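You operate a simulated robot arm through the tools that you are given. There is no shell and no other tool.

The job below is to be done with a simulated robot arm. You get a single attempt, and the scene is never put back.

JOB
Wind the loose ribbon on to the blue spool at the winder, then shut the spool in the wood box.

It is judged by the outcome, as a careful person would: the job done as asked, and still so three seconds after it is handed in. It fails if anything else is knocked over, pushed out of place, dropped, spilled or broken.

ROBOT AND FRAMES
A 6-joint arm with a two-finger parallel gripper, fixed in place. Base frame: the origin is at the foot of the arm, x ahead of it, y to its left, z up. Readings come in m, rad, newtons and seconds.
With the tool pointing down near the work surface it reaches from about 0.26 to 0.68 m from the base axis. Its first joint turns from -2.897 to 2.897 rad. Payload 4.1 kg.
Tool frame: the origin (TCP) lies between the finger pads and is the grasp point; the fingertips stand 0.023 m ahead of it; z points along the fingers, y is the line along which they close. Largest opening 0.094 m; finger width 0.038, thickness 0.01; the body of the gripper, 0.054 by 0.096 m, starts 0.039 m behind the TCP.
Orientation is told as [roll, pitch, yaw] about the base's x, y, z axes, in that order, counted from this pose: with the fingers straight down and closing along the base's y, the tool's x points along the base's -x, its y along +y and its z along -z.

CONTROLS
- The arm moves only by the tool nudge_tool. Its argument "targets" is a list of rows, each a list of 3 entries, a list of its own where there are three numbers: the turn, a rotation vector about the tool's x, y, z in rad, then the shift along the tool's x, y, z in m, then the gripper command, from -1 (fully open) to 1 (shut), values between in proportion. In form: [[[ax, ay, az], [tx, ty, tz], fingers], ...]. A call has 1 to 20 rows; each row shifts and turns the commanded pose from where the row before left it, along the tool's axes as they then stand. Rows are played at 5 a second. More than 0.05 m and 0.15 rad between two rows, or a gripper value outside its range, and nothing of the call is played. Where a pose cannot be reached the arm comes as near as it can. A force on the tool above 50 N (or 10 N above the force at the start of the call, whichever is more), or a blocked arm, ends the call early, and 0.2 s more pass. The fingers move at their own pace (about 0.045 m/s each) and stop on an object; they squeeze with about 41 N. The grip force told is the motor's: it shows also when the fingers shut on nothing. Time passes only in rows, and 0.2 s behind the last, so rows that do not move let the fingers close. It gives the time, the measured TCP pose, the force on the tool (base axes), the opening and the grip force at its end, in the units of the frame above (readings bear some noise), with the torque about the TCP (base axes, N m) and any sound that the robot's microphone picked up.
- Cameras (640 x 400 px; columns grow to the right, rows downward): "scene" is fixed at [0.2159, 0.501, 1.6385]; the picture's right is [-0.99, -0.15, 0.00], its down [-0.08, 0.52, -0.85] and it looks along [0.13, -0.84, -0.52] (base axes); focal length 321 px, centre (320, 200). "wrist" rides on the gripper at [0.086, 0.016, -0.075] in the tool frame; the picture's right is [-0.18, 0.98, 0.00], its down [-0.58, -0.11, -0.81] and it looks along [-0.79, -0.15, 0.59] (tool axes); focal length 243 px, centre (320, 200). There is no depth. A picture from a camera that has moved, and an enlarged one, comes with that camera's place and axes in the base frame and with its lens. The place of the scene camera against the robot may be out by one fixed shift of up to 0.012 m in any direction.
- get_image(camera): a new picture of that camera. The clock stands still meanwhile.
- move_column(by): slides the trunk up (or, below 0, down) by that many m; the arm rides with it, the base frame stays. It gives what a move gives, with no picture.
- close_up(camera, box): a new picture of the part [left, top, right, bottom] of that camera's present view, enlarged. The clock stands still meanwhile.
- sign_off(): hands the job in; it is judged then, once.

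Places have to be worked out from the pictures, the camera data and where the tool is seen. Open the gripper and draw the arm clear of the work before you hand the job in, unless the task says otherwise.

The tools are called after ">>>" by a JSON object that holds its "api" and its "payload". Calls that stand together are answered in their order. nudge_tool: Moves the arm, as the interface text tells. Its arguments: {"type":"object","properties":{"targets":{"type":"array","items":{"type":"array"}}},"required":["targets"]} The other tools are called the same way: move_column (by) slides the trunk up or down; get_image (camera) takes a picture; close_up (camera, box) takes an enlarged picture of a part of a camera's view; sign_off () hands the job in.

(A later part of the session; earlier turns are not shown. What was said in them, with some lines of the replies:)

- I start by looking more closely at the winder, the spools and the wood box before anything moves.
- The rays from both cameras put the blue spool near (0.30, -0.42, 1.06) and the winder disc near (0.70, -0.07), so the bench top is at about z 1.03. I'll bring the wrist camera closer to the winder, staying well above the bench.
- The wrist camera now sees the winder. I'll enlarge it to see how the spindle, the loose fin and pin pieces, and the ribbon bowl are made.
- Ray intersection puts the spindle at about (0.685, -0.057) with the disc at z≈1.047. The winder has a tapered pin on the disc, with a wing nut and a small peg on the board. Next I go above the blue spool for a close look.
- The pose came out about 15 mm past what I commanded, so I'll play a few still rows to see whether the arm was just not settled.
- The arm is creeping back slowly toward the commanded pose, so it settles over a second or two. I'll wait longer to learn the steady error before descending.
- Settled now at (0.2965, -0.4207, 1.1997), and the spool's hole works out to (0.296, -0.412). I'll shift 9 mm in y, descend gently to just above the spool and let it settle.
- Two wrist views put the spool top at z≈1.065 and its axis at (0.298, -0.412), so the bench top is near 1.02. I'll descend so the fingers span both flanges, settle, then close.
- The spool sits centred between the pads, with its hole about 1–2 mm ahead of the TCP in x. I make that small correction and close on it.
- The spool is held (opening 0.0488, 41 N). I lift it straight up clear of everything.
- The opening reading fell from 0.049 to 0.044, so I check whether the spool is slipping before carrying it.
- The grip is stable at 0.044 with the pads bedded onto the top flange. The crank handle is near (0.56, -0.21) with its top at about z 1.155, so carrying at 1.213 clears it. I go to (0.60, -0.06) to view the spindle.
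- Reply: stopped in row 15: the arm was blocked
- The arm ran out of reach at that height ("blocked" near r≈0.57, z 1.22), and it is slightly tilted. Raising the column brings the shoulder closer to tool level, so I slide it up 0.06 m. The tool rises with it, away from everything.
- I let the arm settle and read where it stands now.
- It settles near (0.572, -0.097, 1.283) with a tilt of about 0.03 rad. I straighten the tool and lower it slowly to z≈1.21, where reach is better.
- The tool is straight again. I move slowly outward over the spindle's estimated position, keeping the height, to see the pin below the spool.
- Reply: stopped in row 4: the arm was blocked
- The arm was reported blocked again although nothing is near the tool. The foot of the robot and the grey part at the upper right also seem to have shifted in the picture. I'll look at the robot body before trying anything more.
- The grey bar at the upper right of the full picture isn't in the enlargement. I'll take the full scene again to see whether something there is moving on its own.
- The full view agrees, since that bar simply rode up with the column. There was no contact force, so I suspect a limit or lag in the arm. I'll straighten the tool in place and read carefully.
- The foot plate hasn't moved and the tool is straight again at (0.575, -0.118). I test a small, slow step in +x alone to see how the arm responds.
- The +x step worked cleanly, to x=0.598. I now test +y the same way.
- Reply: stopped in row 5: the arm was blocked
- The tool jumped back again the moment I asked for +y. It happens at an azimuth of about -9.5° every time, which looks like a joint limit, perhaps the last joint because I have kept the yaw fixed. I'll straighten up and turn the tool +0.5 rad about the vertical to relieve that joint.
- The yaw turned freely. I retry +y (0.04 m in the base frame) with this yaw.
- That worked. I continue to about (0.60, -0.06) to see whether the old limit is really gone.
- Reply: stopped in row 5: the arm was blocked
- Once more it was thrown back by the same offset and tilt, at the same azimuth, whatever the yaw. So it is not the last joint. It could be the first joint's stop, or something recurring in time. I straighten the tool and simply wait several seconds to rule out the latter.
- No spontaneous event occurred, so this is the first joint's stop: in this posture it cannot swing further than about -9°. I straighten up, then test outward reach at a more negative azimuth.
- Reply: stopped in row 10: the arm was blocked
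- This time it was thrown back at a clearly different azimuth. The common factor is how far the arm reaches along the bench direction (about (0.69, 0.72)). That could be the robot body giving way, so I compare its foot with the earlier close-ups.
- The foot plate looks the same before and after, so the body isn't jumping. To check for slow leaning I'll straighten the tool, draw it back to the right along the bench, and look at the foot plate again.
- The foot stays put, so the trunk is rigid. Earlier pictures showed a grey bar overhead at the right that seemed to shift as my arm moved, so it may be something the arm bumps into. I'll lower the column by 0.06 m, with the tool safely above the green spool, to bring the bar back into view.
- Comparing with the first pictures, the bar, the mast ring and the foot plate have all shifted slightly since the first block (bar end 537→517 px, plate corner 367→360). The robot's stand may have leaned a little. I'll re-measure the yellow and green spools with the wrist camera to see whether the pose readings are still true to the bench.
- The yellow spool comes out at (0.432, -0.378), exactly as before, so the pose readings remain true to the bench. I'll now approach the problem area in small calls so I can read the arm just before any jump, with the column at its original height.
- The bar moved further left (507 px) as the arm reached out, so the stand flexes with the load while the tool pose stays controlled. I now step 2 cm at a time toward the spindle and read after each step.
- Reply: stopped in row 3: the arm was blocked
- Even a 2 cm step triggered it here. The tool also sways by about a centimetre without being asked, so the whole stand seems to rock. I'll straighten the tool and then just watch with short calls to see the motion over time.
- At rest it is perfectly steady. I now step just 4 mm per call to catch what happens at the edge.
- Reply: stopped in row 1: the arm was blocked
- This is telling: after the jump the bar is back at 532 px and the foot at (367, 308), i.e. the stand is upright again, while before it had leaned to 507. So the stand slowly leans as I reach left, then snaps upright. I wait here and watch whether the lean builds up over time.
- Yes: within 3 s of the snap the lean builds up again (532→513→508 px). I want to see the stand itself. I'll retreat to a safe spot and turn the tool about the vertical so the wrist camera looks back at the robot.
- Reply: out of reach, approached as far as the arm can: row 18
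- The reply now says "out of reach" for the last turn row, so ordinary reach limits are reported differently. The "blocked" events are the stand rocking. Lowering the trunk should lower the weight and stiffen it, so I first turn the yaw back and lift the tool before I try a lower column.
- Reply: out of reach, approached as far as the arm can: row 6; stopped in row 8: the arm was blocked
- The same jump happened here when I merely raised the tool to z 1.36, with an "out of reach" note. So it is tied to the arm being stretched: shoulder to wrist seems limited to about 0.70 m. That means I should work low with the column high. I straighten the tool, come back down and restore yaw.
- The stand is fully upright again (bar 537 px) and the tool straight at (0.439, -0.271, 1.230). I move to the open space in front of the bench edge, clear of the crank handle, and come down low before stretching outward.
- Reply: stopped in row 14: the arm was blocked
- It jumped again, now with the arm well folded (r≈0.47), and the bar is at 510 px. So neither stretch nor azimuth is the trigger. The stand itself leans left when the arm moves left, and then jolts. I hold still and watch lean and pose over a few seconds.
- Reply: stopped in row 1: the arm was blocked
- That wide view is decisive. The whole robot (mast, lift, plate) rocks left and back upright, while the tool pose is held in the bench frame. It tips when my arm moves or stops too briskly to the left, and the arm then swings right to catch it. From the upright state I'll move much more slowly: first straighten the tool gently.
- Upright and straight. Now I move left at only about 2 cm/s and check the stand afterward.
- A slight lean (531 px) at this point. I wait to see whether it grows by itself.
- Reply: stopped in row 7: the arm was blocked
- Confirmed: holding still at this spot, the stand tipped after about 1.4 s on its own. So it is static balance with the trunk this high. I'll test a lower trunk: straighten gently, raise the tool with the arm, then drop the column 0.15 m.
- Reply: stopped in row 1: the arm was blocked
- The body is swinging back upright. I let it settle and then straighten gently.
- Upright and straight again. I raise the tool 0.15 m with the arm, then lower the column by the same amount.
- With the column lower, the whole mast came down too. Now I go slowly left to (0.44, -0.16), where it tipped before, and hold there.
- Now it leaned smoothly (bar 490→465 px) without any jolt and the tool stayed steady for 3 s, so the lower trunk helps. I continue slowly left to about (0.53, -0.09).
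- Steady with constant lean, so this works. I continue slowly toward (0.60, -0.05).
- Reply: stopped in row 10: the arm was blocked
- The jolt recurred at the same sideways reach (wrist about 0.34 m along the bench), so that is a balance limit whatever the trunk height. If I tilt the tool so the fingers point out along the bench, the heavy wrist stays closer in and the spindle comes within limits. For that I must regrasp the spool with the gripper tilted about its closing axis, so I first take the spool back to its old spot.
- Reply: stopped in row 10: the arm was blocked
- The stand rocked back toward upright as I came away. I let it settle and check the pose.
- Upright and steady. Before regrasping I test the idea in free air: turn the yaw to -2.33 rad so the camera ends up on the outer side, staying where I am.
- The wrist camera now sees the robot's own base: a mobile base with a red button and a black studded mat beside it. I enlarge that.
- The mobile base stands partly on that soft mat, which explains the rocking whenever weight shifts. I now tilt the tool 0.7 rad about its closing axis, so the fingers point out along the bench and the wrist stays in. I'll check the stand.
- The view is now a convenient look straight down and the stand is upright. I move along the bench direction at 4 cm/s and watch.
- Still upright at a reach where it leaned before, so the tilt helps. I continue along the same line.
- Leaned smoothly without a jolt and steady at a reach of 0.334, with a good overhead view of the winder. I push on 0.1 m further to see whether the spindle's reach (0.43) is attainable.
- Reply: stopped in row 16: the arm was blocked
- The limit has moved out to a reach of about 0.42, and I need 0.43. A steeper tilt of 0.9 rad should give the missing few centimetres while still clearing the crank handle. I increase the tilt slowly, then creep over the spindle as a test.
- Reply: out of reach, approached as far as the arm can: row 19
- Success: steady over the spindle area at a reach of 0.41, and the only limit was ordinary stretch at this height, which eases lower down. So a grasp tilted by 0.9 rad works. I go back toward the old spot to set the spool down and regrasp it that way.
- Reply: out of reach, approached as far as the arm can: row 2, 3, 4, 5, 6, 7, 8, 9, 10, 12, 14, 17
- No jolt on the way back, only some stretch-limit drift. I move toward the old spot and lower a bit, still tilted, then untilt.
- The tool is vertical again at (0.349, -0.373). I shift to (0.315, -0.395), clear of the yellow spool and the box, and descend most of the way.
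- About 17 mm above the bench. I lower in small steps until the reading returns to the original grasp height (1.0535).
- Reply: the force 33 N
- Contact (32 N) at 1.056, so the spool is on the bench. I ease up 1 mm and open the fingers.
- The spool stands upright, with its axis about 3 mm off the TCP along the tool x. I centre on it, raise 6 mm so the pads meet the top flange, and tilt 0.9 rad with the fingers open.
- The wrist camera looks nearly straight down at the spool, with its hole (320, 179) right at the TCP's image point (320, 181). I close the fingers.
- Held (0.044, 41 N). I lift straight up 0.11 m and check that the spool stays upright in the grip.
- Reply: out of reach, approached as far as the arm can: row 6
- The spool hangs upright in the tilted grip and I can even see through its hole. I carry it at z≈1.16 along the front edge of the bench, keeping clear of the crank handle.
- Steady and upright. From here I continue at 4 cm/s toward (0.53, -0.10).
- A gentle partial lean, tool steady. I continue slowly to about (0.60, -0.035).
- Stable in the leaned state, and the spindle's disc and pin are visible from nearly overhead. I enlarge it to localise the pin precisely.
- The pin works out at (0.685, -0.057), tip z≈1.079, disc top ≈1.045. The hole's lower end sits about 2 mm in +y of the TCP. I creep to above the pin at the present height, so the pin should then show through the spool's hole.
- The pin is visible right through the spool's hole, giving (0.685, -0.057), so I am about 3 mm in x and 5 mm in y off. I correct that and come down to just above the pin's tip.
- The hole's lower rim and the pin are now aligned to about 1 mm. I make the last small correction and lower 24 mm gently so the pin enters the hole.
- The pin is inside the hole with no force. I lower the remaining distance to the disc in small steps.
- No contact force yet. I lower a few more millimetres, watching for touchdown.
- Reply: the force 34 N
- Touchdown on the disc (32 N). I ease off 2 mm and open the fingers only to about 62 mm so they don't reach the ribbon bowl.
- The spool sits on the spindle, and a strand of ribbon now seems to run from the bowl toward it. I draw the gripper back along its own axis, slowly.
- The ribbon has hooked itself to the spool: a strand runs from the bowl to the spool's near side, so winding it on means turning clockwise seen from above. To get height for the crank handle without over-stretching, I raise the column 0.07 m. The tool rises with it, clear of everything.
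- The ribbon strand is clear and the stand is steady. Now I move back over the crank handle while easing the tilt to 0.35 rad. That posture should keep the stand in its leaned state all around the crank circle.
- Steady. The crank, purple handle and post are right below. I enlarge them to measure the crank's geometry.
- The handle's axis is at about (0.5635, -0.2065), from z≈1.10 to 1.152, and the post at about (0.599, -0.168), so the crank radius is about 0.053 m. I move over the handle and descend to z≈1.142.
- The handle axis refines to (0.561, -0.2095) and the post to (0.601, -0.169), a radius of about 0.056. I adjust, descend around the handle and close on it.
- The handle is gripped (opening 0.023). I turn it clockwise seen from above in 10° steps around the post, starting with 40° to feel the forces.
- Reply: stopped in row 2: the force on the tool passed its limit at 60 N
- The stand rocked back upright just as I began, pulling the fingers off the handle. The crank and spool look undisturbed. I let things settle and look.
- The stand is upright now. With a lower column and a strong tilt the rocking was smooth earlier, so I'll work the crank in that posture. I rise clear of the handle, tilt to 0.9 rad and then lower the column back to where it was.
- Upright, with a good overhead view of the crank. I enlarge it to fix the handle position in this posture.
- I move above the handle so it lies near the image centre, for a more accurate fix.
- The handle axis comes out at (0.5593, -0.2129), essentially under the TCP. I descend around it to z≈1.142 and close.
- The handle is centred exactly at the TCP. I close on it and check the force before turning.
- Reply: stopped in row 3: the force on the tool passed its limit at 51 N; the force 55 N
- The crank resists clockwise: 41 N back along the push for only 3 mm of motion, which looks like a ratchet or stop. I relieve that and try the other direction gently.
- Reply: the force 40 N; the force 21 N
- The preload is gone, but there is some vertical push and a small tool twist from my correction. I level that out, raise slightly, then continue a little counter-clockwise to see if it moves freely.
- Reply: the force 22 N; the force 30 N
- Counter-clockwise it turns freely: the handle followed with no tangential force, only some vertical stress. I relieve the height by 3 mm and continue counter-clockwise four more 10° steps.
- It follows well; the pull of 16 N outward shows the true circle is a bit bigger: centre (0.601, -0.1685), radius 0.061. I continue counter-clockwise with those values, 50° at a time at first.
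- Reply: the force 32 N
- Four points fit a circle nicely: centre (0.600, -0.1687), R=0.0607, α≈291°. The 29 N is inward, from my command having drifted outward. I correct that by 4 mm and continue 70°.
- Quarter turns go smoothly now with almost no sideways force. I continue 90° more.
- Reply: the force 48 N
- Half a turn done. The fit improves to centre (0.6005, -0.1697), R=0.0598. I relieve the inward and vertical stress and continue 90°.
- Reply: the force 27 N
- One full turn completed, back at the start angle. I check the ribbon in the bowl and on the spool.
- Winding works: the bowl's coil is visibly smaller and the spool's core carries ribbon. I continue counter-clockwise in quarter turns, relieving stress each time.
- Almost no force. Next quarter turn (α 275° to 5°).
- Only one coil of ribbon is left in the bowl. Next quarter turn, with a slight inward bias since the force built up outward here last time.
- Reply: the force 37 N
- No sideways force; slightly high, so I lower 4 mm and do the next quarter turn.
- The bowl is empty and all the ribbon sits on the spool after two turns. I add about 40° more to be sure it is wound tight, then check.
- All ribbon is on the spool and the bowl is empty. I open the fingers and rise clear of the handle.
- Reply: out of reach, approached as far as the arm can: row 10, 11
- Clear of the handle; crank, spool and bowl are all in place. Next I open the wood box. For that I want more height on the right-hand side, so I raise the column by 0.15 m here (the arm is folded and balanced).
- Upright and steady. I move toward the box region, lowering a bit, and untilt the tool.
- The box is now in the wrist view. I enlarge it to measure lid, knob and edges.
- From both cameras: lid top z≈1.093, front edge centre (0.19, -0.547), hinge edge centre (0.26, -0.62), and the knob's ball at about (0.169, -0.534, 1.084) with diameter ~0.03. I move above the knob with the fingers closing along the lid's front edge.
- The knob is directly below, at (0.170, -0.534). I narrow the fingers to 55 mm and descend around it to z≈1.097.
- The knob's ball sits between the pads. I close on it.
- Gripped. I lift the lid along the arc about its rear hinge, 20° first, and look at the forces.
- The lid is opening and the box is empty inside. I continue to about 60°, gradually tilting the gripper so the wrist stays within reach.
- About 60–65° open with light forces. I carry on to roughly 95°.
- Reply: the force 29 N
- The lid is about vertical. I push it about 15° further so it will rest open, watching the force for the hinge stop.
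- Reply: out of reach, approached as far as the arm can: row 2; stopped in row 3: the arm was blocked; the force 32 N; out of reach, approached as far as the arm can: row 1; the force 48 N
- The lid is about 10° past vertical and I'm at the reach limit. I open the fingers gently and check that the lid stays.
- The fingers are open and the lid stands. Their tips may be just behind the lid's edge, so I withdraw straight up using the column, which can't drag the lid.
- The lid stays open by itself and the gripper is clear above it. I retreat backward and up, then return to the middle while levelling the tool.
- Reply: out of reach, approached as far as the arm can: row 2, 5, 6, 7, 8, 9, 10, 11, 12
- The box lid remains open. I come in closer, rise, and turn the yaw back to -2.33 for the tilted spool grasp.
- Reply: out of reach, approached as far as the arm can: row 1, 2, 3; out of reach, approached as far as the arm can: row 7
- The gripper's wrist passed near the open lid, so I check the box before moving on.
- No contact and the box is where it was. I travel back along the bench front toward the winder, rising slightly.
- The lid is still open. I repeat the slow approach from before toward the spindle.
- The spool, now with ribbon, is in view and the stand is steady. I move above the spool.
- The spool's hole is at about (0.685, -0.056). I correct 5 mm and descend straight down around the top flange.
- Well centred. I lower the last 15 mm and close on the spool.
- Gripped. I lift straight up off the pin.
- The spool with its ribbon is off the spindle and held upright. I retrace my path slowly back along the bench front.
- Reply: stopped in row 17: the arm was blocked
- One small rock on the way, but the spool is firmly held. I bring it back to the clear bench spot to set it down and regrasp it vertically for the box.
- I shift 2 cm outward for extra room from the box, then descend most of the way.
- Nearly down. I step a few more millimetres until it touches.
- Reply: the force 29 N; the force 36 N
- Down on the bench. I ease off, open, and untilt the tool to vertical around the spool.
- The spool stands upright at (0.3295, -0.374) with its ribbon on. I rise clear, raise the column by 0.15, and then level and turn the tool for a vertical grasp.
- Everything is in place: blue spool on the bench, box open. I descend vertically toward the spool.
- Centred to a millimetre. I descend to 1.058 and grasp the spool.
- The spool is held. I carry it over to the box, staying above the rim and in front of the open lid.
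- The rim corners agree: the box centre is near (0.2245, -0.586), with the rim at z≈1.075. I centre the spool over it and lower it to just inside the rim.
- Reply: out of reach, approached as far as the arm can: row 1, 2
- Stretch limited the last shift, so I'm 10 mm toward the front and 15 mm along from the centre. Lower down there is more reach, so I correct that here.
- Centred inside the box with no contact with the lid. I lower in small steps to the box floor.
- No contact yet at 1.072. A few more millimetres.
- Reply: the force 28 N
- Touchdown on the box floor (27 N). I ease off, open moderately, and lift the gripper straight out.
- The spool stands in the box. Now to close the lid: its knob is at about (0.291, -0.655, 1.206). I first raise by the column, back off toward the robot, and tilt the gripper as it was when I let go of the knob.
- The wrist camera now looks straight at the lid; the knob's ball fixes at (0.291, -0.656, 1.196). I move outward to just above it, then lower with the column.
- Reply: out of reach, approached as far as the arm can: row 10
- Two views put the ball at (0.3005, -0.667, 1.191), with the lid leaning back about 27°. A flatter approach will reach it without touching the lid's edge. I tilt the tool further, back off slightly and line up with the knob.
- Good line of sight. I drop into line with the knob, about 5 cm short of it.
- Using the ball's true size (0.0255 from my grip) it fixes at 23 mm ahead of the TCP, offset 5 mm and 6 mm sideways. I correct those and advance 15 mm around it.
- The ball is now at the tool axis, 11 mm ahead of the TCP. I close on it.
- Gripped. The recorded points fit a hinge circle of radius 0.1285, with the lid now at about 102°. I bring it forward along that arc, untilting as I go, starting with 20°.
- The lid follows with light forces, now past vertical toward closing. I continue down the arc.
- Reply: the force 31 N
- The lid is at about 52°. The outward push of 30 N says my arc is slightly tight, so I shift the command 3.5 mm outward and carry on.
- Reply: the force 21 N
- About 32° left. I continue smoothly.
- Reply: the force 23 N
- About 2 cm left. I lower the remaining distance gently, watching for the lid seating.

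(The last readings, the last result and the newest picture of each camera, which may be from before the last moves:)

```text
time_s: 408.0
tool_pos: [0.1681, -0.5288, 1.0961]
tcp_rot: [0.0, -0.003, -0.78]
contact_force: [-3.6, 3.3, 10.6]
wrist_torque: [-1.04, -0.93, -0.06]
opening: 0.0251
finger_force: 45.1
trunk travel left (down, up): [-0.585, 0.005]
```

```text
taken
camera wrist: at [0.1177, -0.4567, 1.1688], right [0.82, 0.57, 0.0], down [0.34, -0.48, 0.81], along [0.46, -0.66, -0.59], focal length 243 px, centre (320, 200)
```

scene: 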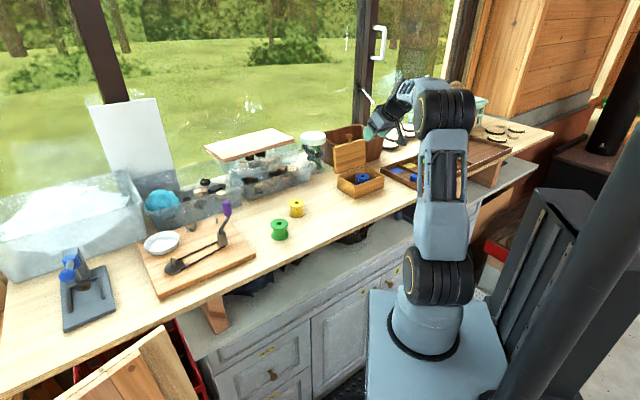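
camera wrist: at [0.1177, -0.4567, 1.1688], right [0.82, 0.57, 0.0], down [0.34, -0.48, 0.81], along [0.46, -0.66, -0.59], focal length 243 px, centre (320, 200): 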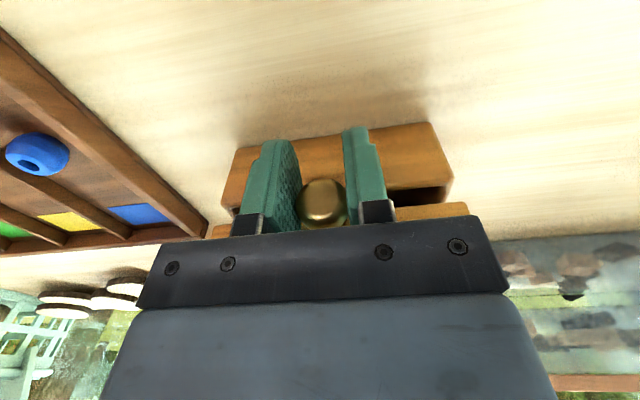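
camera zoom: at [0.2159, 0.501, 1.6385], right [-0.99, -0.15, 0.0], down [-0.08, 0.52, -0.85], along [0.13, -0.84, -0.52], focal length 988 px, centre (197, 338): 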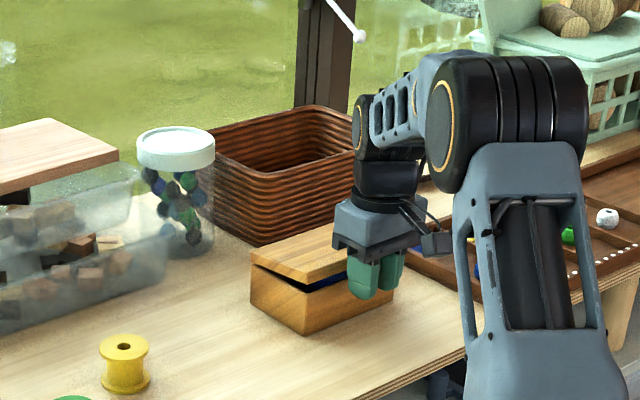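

There is still about a 1 cm gap (the ball sits nearer the palm in this grip). I continue down in 3 mm steps.

>>> {"api": "nudge_tool", "payload": {"targets": [[[0, 0, 0], [0.0003, 0, 0.003], 1], [[0, 0, 0], [0, 0, 0.003], 1], [[0, 0, 0], [0, 0, 0], 1]]}}

>>> {"api": "nudge_tool", "payload": {"targets": [[[0, 0, 0], [0, 0, 0.003], 1], [[0, 0, 0], [0, 0, 0.002], 1], [[0, 0, 0], [0, 0, 0], 1]]}}

>>> {"api": "close_up", "payload": {"camera": "scene", "box": [300, 130, 400, 220]}}

```text
time_s: 408.8
tool_pos: [0.1663, -0.5287, 1.0897]
tcp_rot: [0.001, -0.001, -0.781]
contact_force: [-2.9, 3.7, 9.6]
wrist_torque: [-0.97, -0.96, -0.09]
opening: 0.0255
finger_force: 45.0
trunk travel left (down, up): [-0.585, 0.005]
```

```text
time_s: 409.6
tool_pos: [0.1687, -0.5286, 1.0856]
tcp_rot: [0.0, -0.002, -0.781]
contact_force: [-7.0, 13.6, 9.5]
wrist_torque: [-0.88, -0.85, -0.04]
opening: 0.0252
finger_force: 44.8
trunk travel left (down, up): [-0.585, 0.005]
```

```text
4.44 times, centred on (350, 175) of scene
camera zoom: at [0.2159, 0.501, 1.6385], right [-0.99, -0.15, 0.0], down [-0.08, 0.52, -0.85], along [0.13, -0.84, -0.52], focal length 1428 px, centre (187, 311)
```

zoom: 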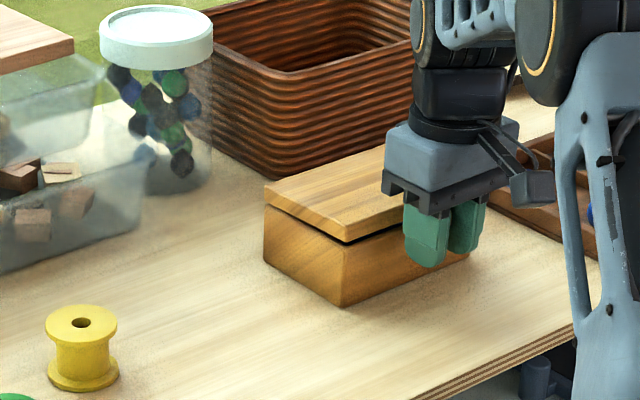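

Almost shut; a small gap remains. I lower a little more until it seats.

>>> {"api": "nudge_tool", "payload": {"targets": [[[0, 0, 0], [0.0005, 0, 0.002], 1], [[0, 0, 0], [0, 0, 0.002], 1], [[0, 0, 0], [0, 0, 0], 1]]}}

>>> {"api": "nudge_tool", "payload": {"targets": [[[0, 0, 0], [0, 0, 0.0015], 1], [[0, 0, 0], [0, 0, 0.0015], 1], [[0, 0, 0], [0, 0, 0], 1]]}}

>>> {"api": "close_up", "payload": {"camera": "scene", "box": [300, 130, 400, 220]}}

```text
time_s: 410.4
tool_pos: [0.1667, -0.5278, 1.0803]
tcp_rot: [0.001, -0.005, -0.78]
contact_force: [-7.1, 11.5, 11.6]
wrist_torque: [-1.08, -0.98, -0.08]
opening: 0.0253
finger_force: 44.8
trunk travel left (down, up): [-0.585, 0.005]
```

```text
time_s: 411.2
tool_pos: [0.1678, -0.5289, 1.0779]
tcp_rot: [-0.001, -0.005, -0.78]
contact_force: [-7.5, 7.4, 10.5]
wrist_torque: [-1.06, -0.97, -0.05]
opening: 0.0253
finger_force: 44.7
trunk travel left (down, up): [-0.585, 0.005]
```

```text
4.44 times, centred on (350, 175) of scene
camera zoom: at [0.2159, 0.501, 1.6385], right [-0.99, -0.15, 0.0], down [-0.08, 0.52, -0.85], along [0.13, -0.84, -0.52], focal length 1428 px, centre (187, 311)
```

zoom: 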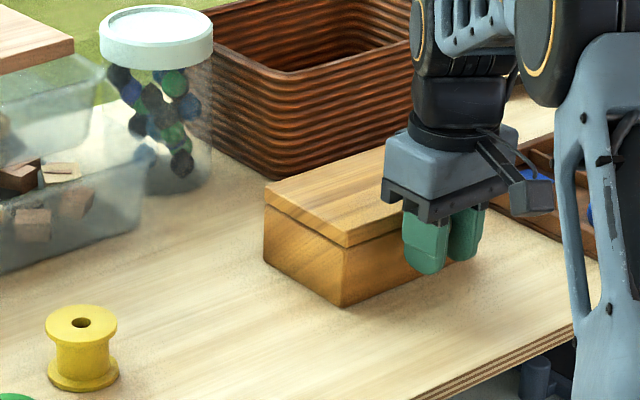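

It looks shut. One more gentle press to confirm it's seated.

>>> {"api": "nudge_tool", "payload": {"targets": [[[0, 0, 0], [0, 0, 0.0015], 1], [[0, 0, 0], [0, 0, 0.0015], 1], [[0, 0, 0], [0, 0, 0], 1]]}}

```text
time_s: 412.0
tool_pos: [0.1672, -0.5268, 1.077]
tcp_rot: [-0.002, -0.005, -0.778]
contact_force: [-4.5, 5.7, 21.1]
wrist_torque: [-0.98, -0.94, -0.08]
opening: 0.0253
finger_force: 44.5
trunk travel left (down, up): [-0.585, 0.005]
```

The force rose and the height stopped changing, so the lid is seated. I open the fingers and lift straight away.

>>> {"api": "nudge_tool", "payload": {"targets": [[[0, 0, 0], [0, 0, -0.001], 1], [[0, 0, 0], [0, 0, 0], 0.3], [[0, 0, 0], [0, 0, 0], 0], [[0, 0, 0], [0, 0, 0], -0.17], [[0, 0, 0], [0, 0, 0], -0.17], [[0, 0, 0], [0, 0, 0], -0.17], [[0, 0, 0], [0.001, 0, -0.008], -0.17], [[0, 0, 0], [0.001, 0, -0.015], -0.17], [[0, 0, 0], [0, 0, -0.02], -0.17], [[0, 0, 0], [0, 0, -0.02], -0.17], [[0, 0, 0], [0, 0, -0.02], -0.17], [[0, 0, 0], [0, 0, -0.02], -0.17], [[0, 0, 0], [0, 0, -0.01], -0.17], [[0, 0, 0], [0, 0, 0], -0.17], [[0, 0, 0], [0, 0, 0], -0.17]]}}

>>> {"api": "get_image", "payload": {"camera": "wrist"}}

>>> {"api": "get_image", "payload": {"camera": "scene"}}

>>> {"api": "close_up", "payload": {"camera": "scene", "box": [300, 130, 400, 220]}}

```text
time_s: 415.2
tool_pos: [0.1646, -0.5272, 1.1872]
tcp_rot: [0.001, -0.002, -0.781]
contact_force: [-0.8, -0.6, -0.4]
wrist_torque: [-0.02, -0.01, -0.02]
opening: 0.055
finger_force: 0.1
trunk travel left (down, up): [-0.585, 0.005]
```

```text
taken
camera wrist: at [0.1157, -0.4555, 1.2617], right [0.82, 0.57, 0.0], down [0.34, -0.49, 0.81], along [0.46, -0.66, -0.59], focal length 243 px, centre (320, 200)
```

wrist: 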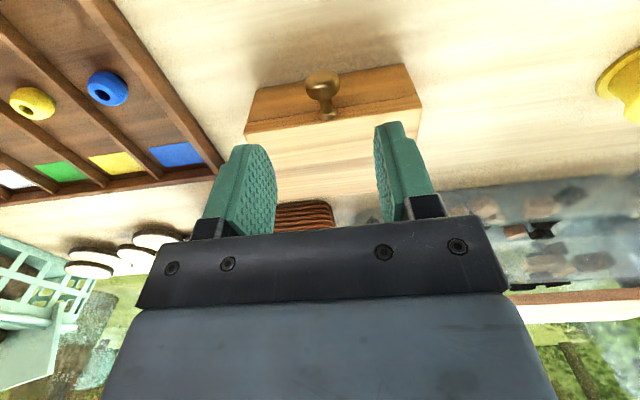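

```text
taken
```

scene: 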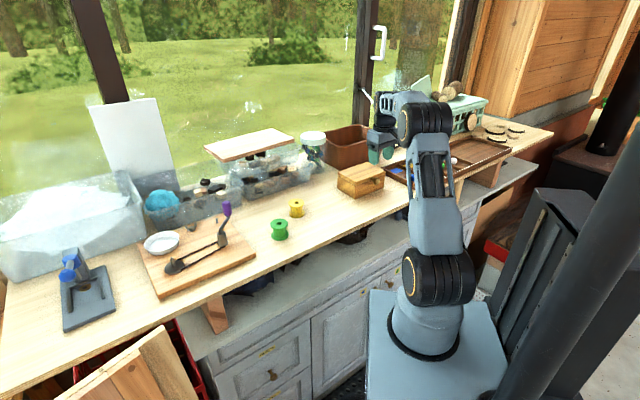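

```text
4.44 times, centred on (350, 175) of scene
camera zoom: at [0.2159, 0.501, 1.6385], right [-0.99, -0.15, 0.0], down [-0.08, 0.52, -0.85], along [0.13, -0.84, -0.52], focal length 1428 px, centre (187, 311)
```

zoom: 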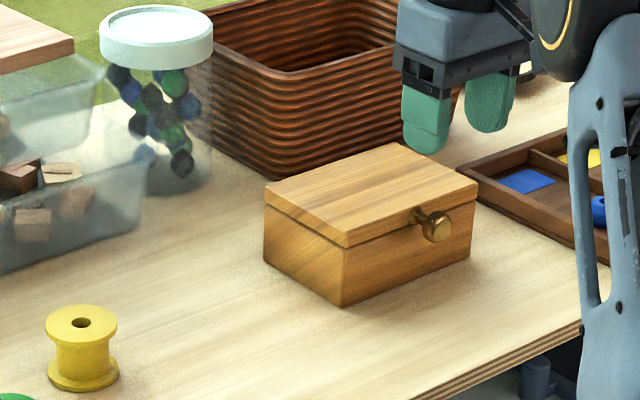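

The lid is flush and the box undisturbed. I open the gripper fully and draw the arm up and away.

>>> {"api": "nudge_tool", "payload": {"targets": [[[0, 0, 0], [0.0071, 0, -0.02], -1], [[0, 0, 0], [0.0071, 0.01, -0.02], -1], [[0, 0, 0], [0.0071, 0.0206, -0.011], -1], [[0, 0, 0], [0.0071, 0.0206, -0.011], -1], [[0, 0, 0], [0.0071, 0.0206, -0.011], -1], [[0, 0, 0], [0.0071, 0.0206, -0.011], -1], [[0, 0, 0], [0.0071, 0.0206, -0.011], -1], [[0, 0, 0], [0.0071, 0.0206, 0], -1], [[0, 0, 0], [0.0071, 0.0206, 0], -1], [[0, 0, 0], [0, 0.01, 0], -1], [[0, 0, 0], [0, 0, 0], -1], [[0, 0, 0], [0, 0, 0], -1], [[0, 0, 0], [0, 0, 0], -1], [[0, 0, 0], [0, 0, 0], -1], [[0, 0, 0], [0, 0, 0], -1], [[0, 0, 0], [0, 0, 0], -1]]}}

>>> {"api": "get_image", "payload": {"camera": "scene"}}

>>> {"api": "close_up", "payload": {"camera": "scene", "box": [130, 180, 330, 300]}}

>>> {"api": "close_up", "payload": {"camera": "scene", "box": [250, 120, 460, 260]}}

```text
time_s: 418.6
tool_pos: [0.236, -0.3641, 1.2822]
tcp_rot: [-0.001, -0.003, -0.782]
contact_force: [-0.1, -0.9, -0.7]
wrist_torque: [0.02, 0.01, 0.01]
opening: 0.0935
finger_force: 0.0
trunk travel left (down, up): [-0.585, 0.005]
```

```text
taken
```

scene: 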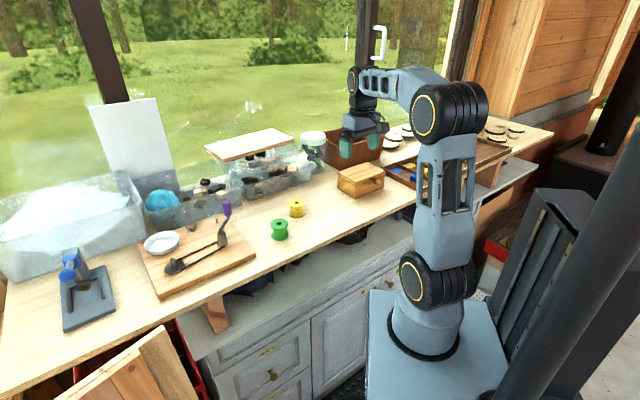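

```text
3.20 times, centred on (230, 240) of scene
camera zoom: at [0.2159, 0.501, 1.6385], right [-0.99, -0.15, 0.0], down [-0.08, 0.52, -0.85], along [0.13, -0.84, -0.52], focal length 1028 px, centre (608, 72)
```

zoom: 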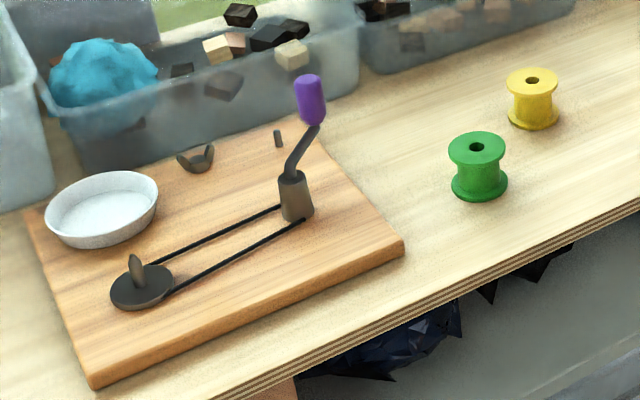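

```text
2.86 times, centred on (355, 190) of scene
camera zoom: at [0.2159, 0.501, 1.6385], right [-0.99, -0.15, 0.0], down [-0.08, 0.52, -0.85], along [0.13, -0.84, -0.52], focal length 918 px, centre (220, 229)
```

zoom: 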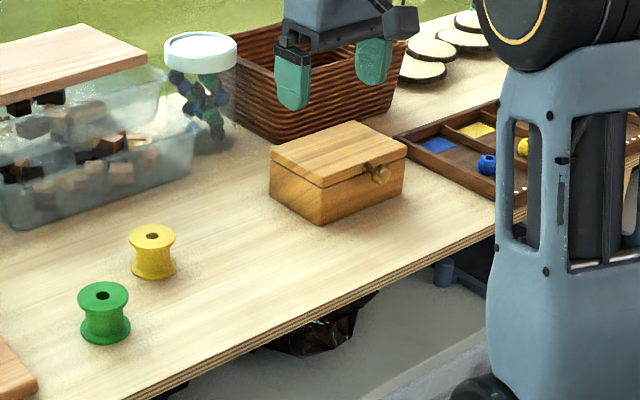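

The ribbon bowl is empty and the winder, the other spools and the tray are all where they started. The box is shut with the wound blue spool inside, and the open gripper is clear. I hand the job in.

>>> {"api": "sign_off", "payload": {}}

```text
The job is handed in.
```

I wound the loose ribbon onto the blue spool at the winder and shut the spool in the wood box. The job is handed in.

- **Winding:** the crank only turned counter-clockwise. After a little over two turns the ribbon bowl was empty and all the ribbon was on the spool.
- **Box:** the spool stands upright inside. I pressed the lid until it stopped moving, and it looked flush after I let go.
- **Everything else:** in the last pictures the winder board, the yellow and green spools, the bead tray and the box look where they started. The crank handle rests at a different angle after turning.
- **Rocking:** the robot's base stands partly on a soft mat, and it rocked and stopped several of my moves. One of those pulled the fingers off the crank handle before winding began. I saw no damage, and nothing was knocked over.

The arm is clear of the work with the gripper open.
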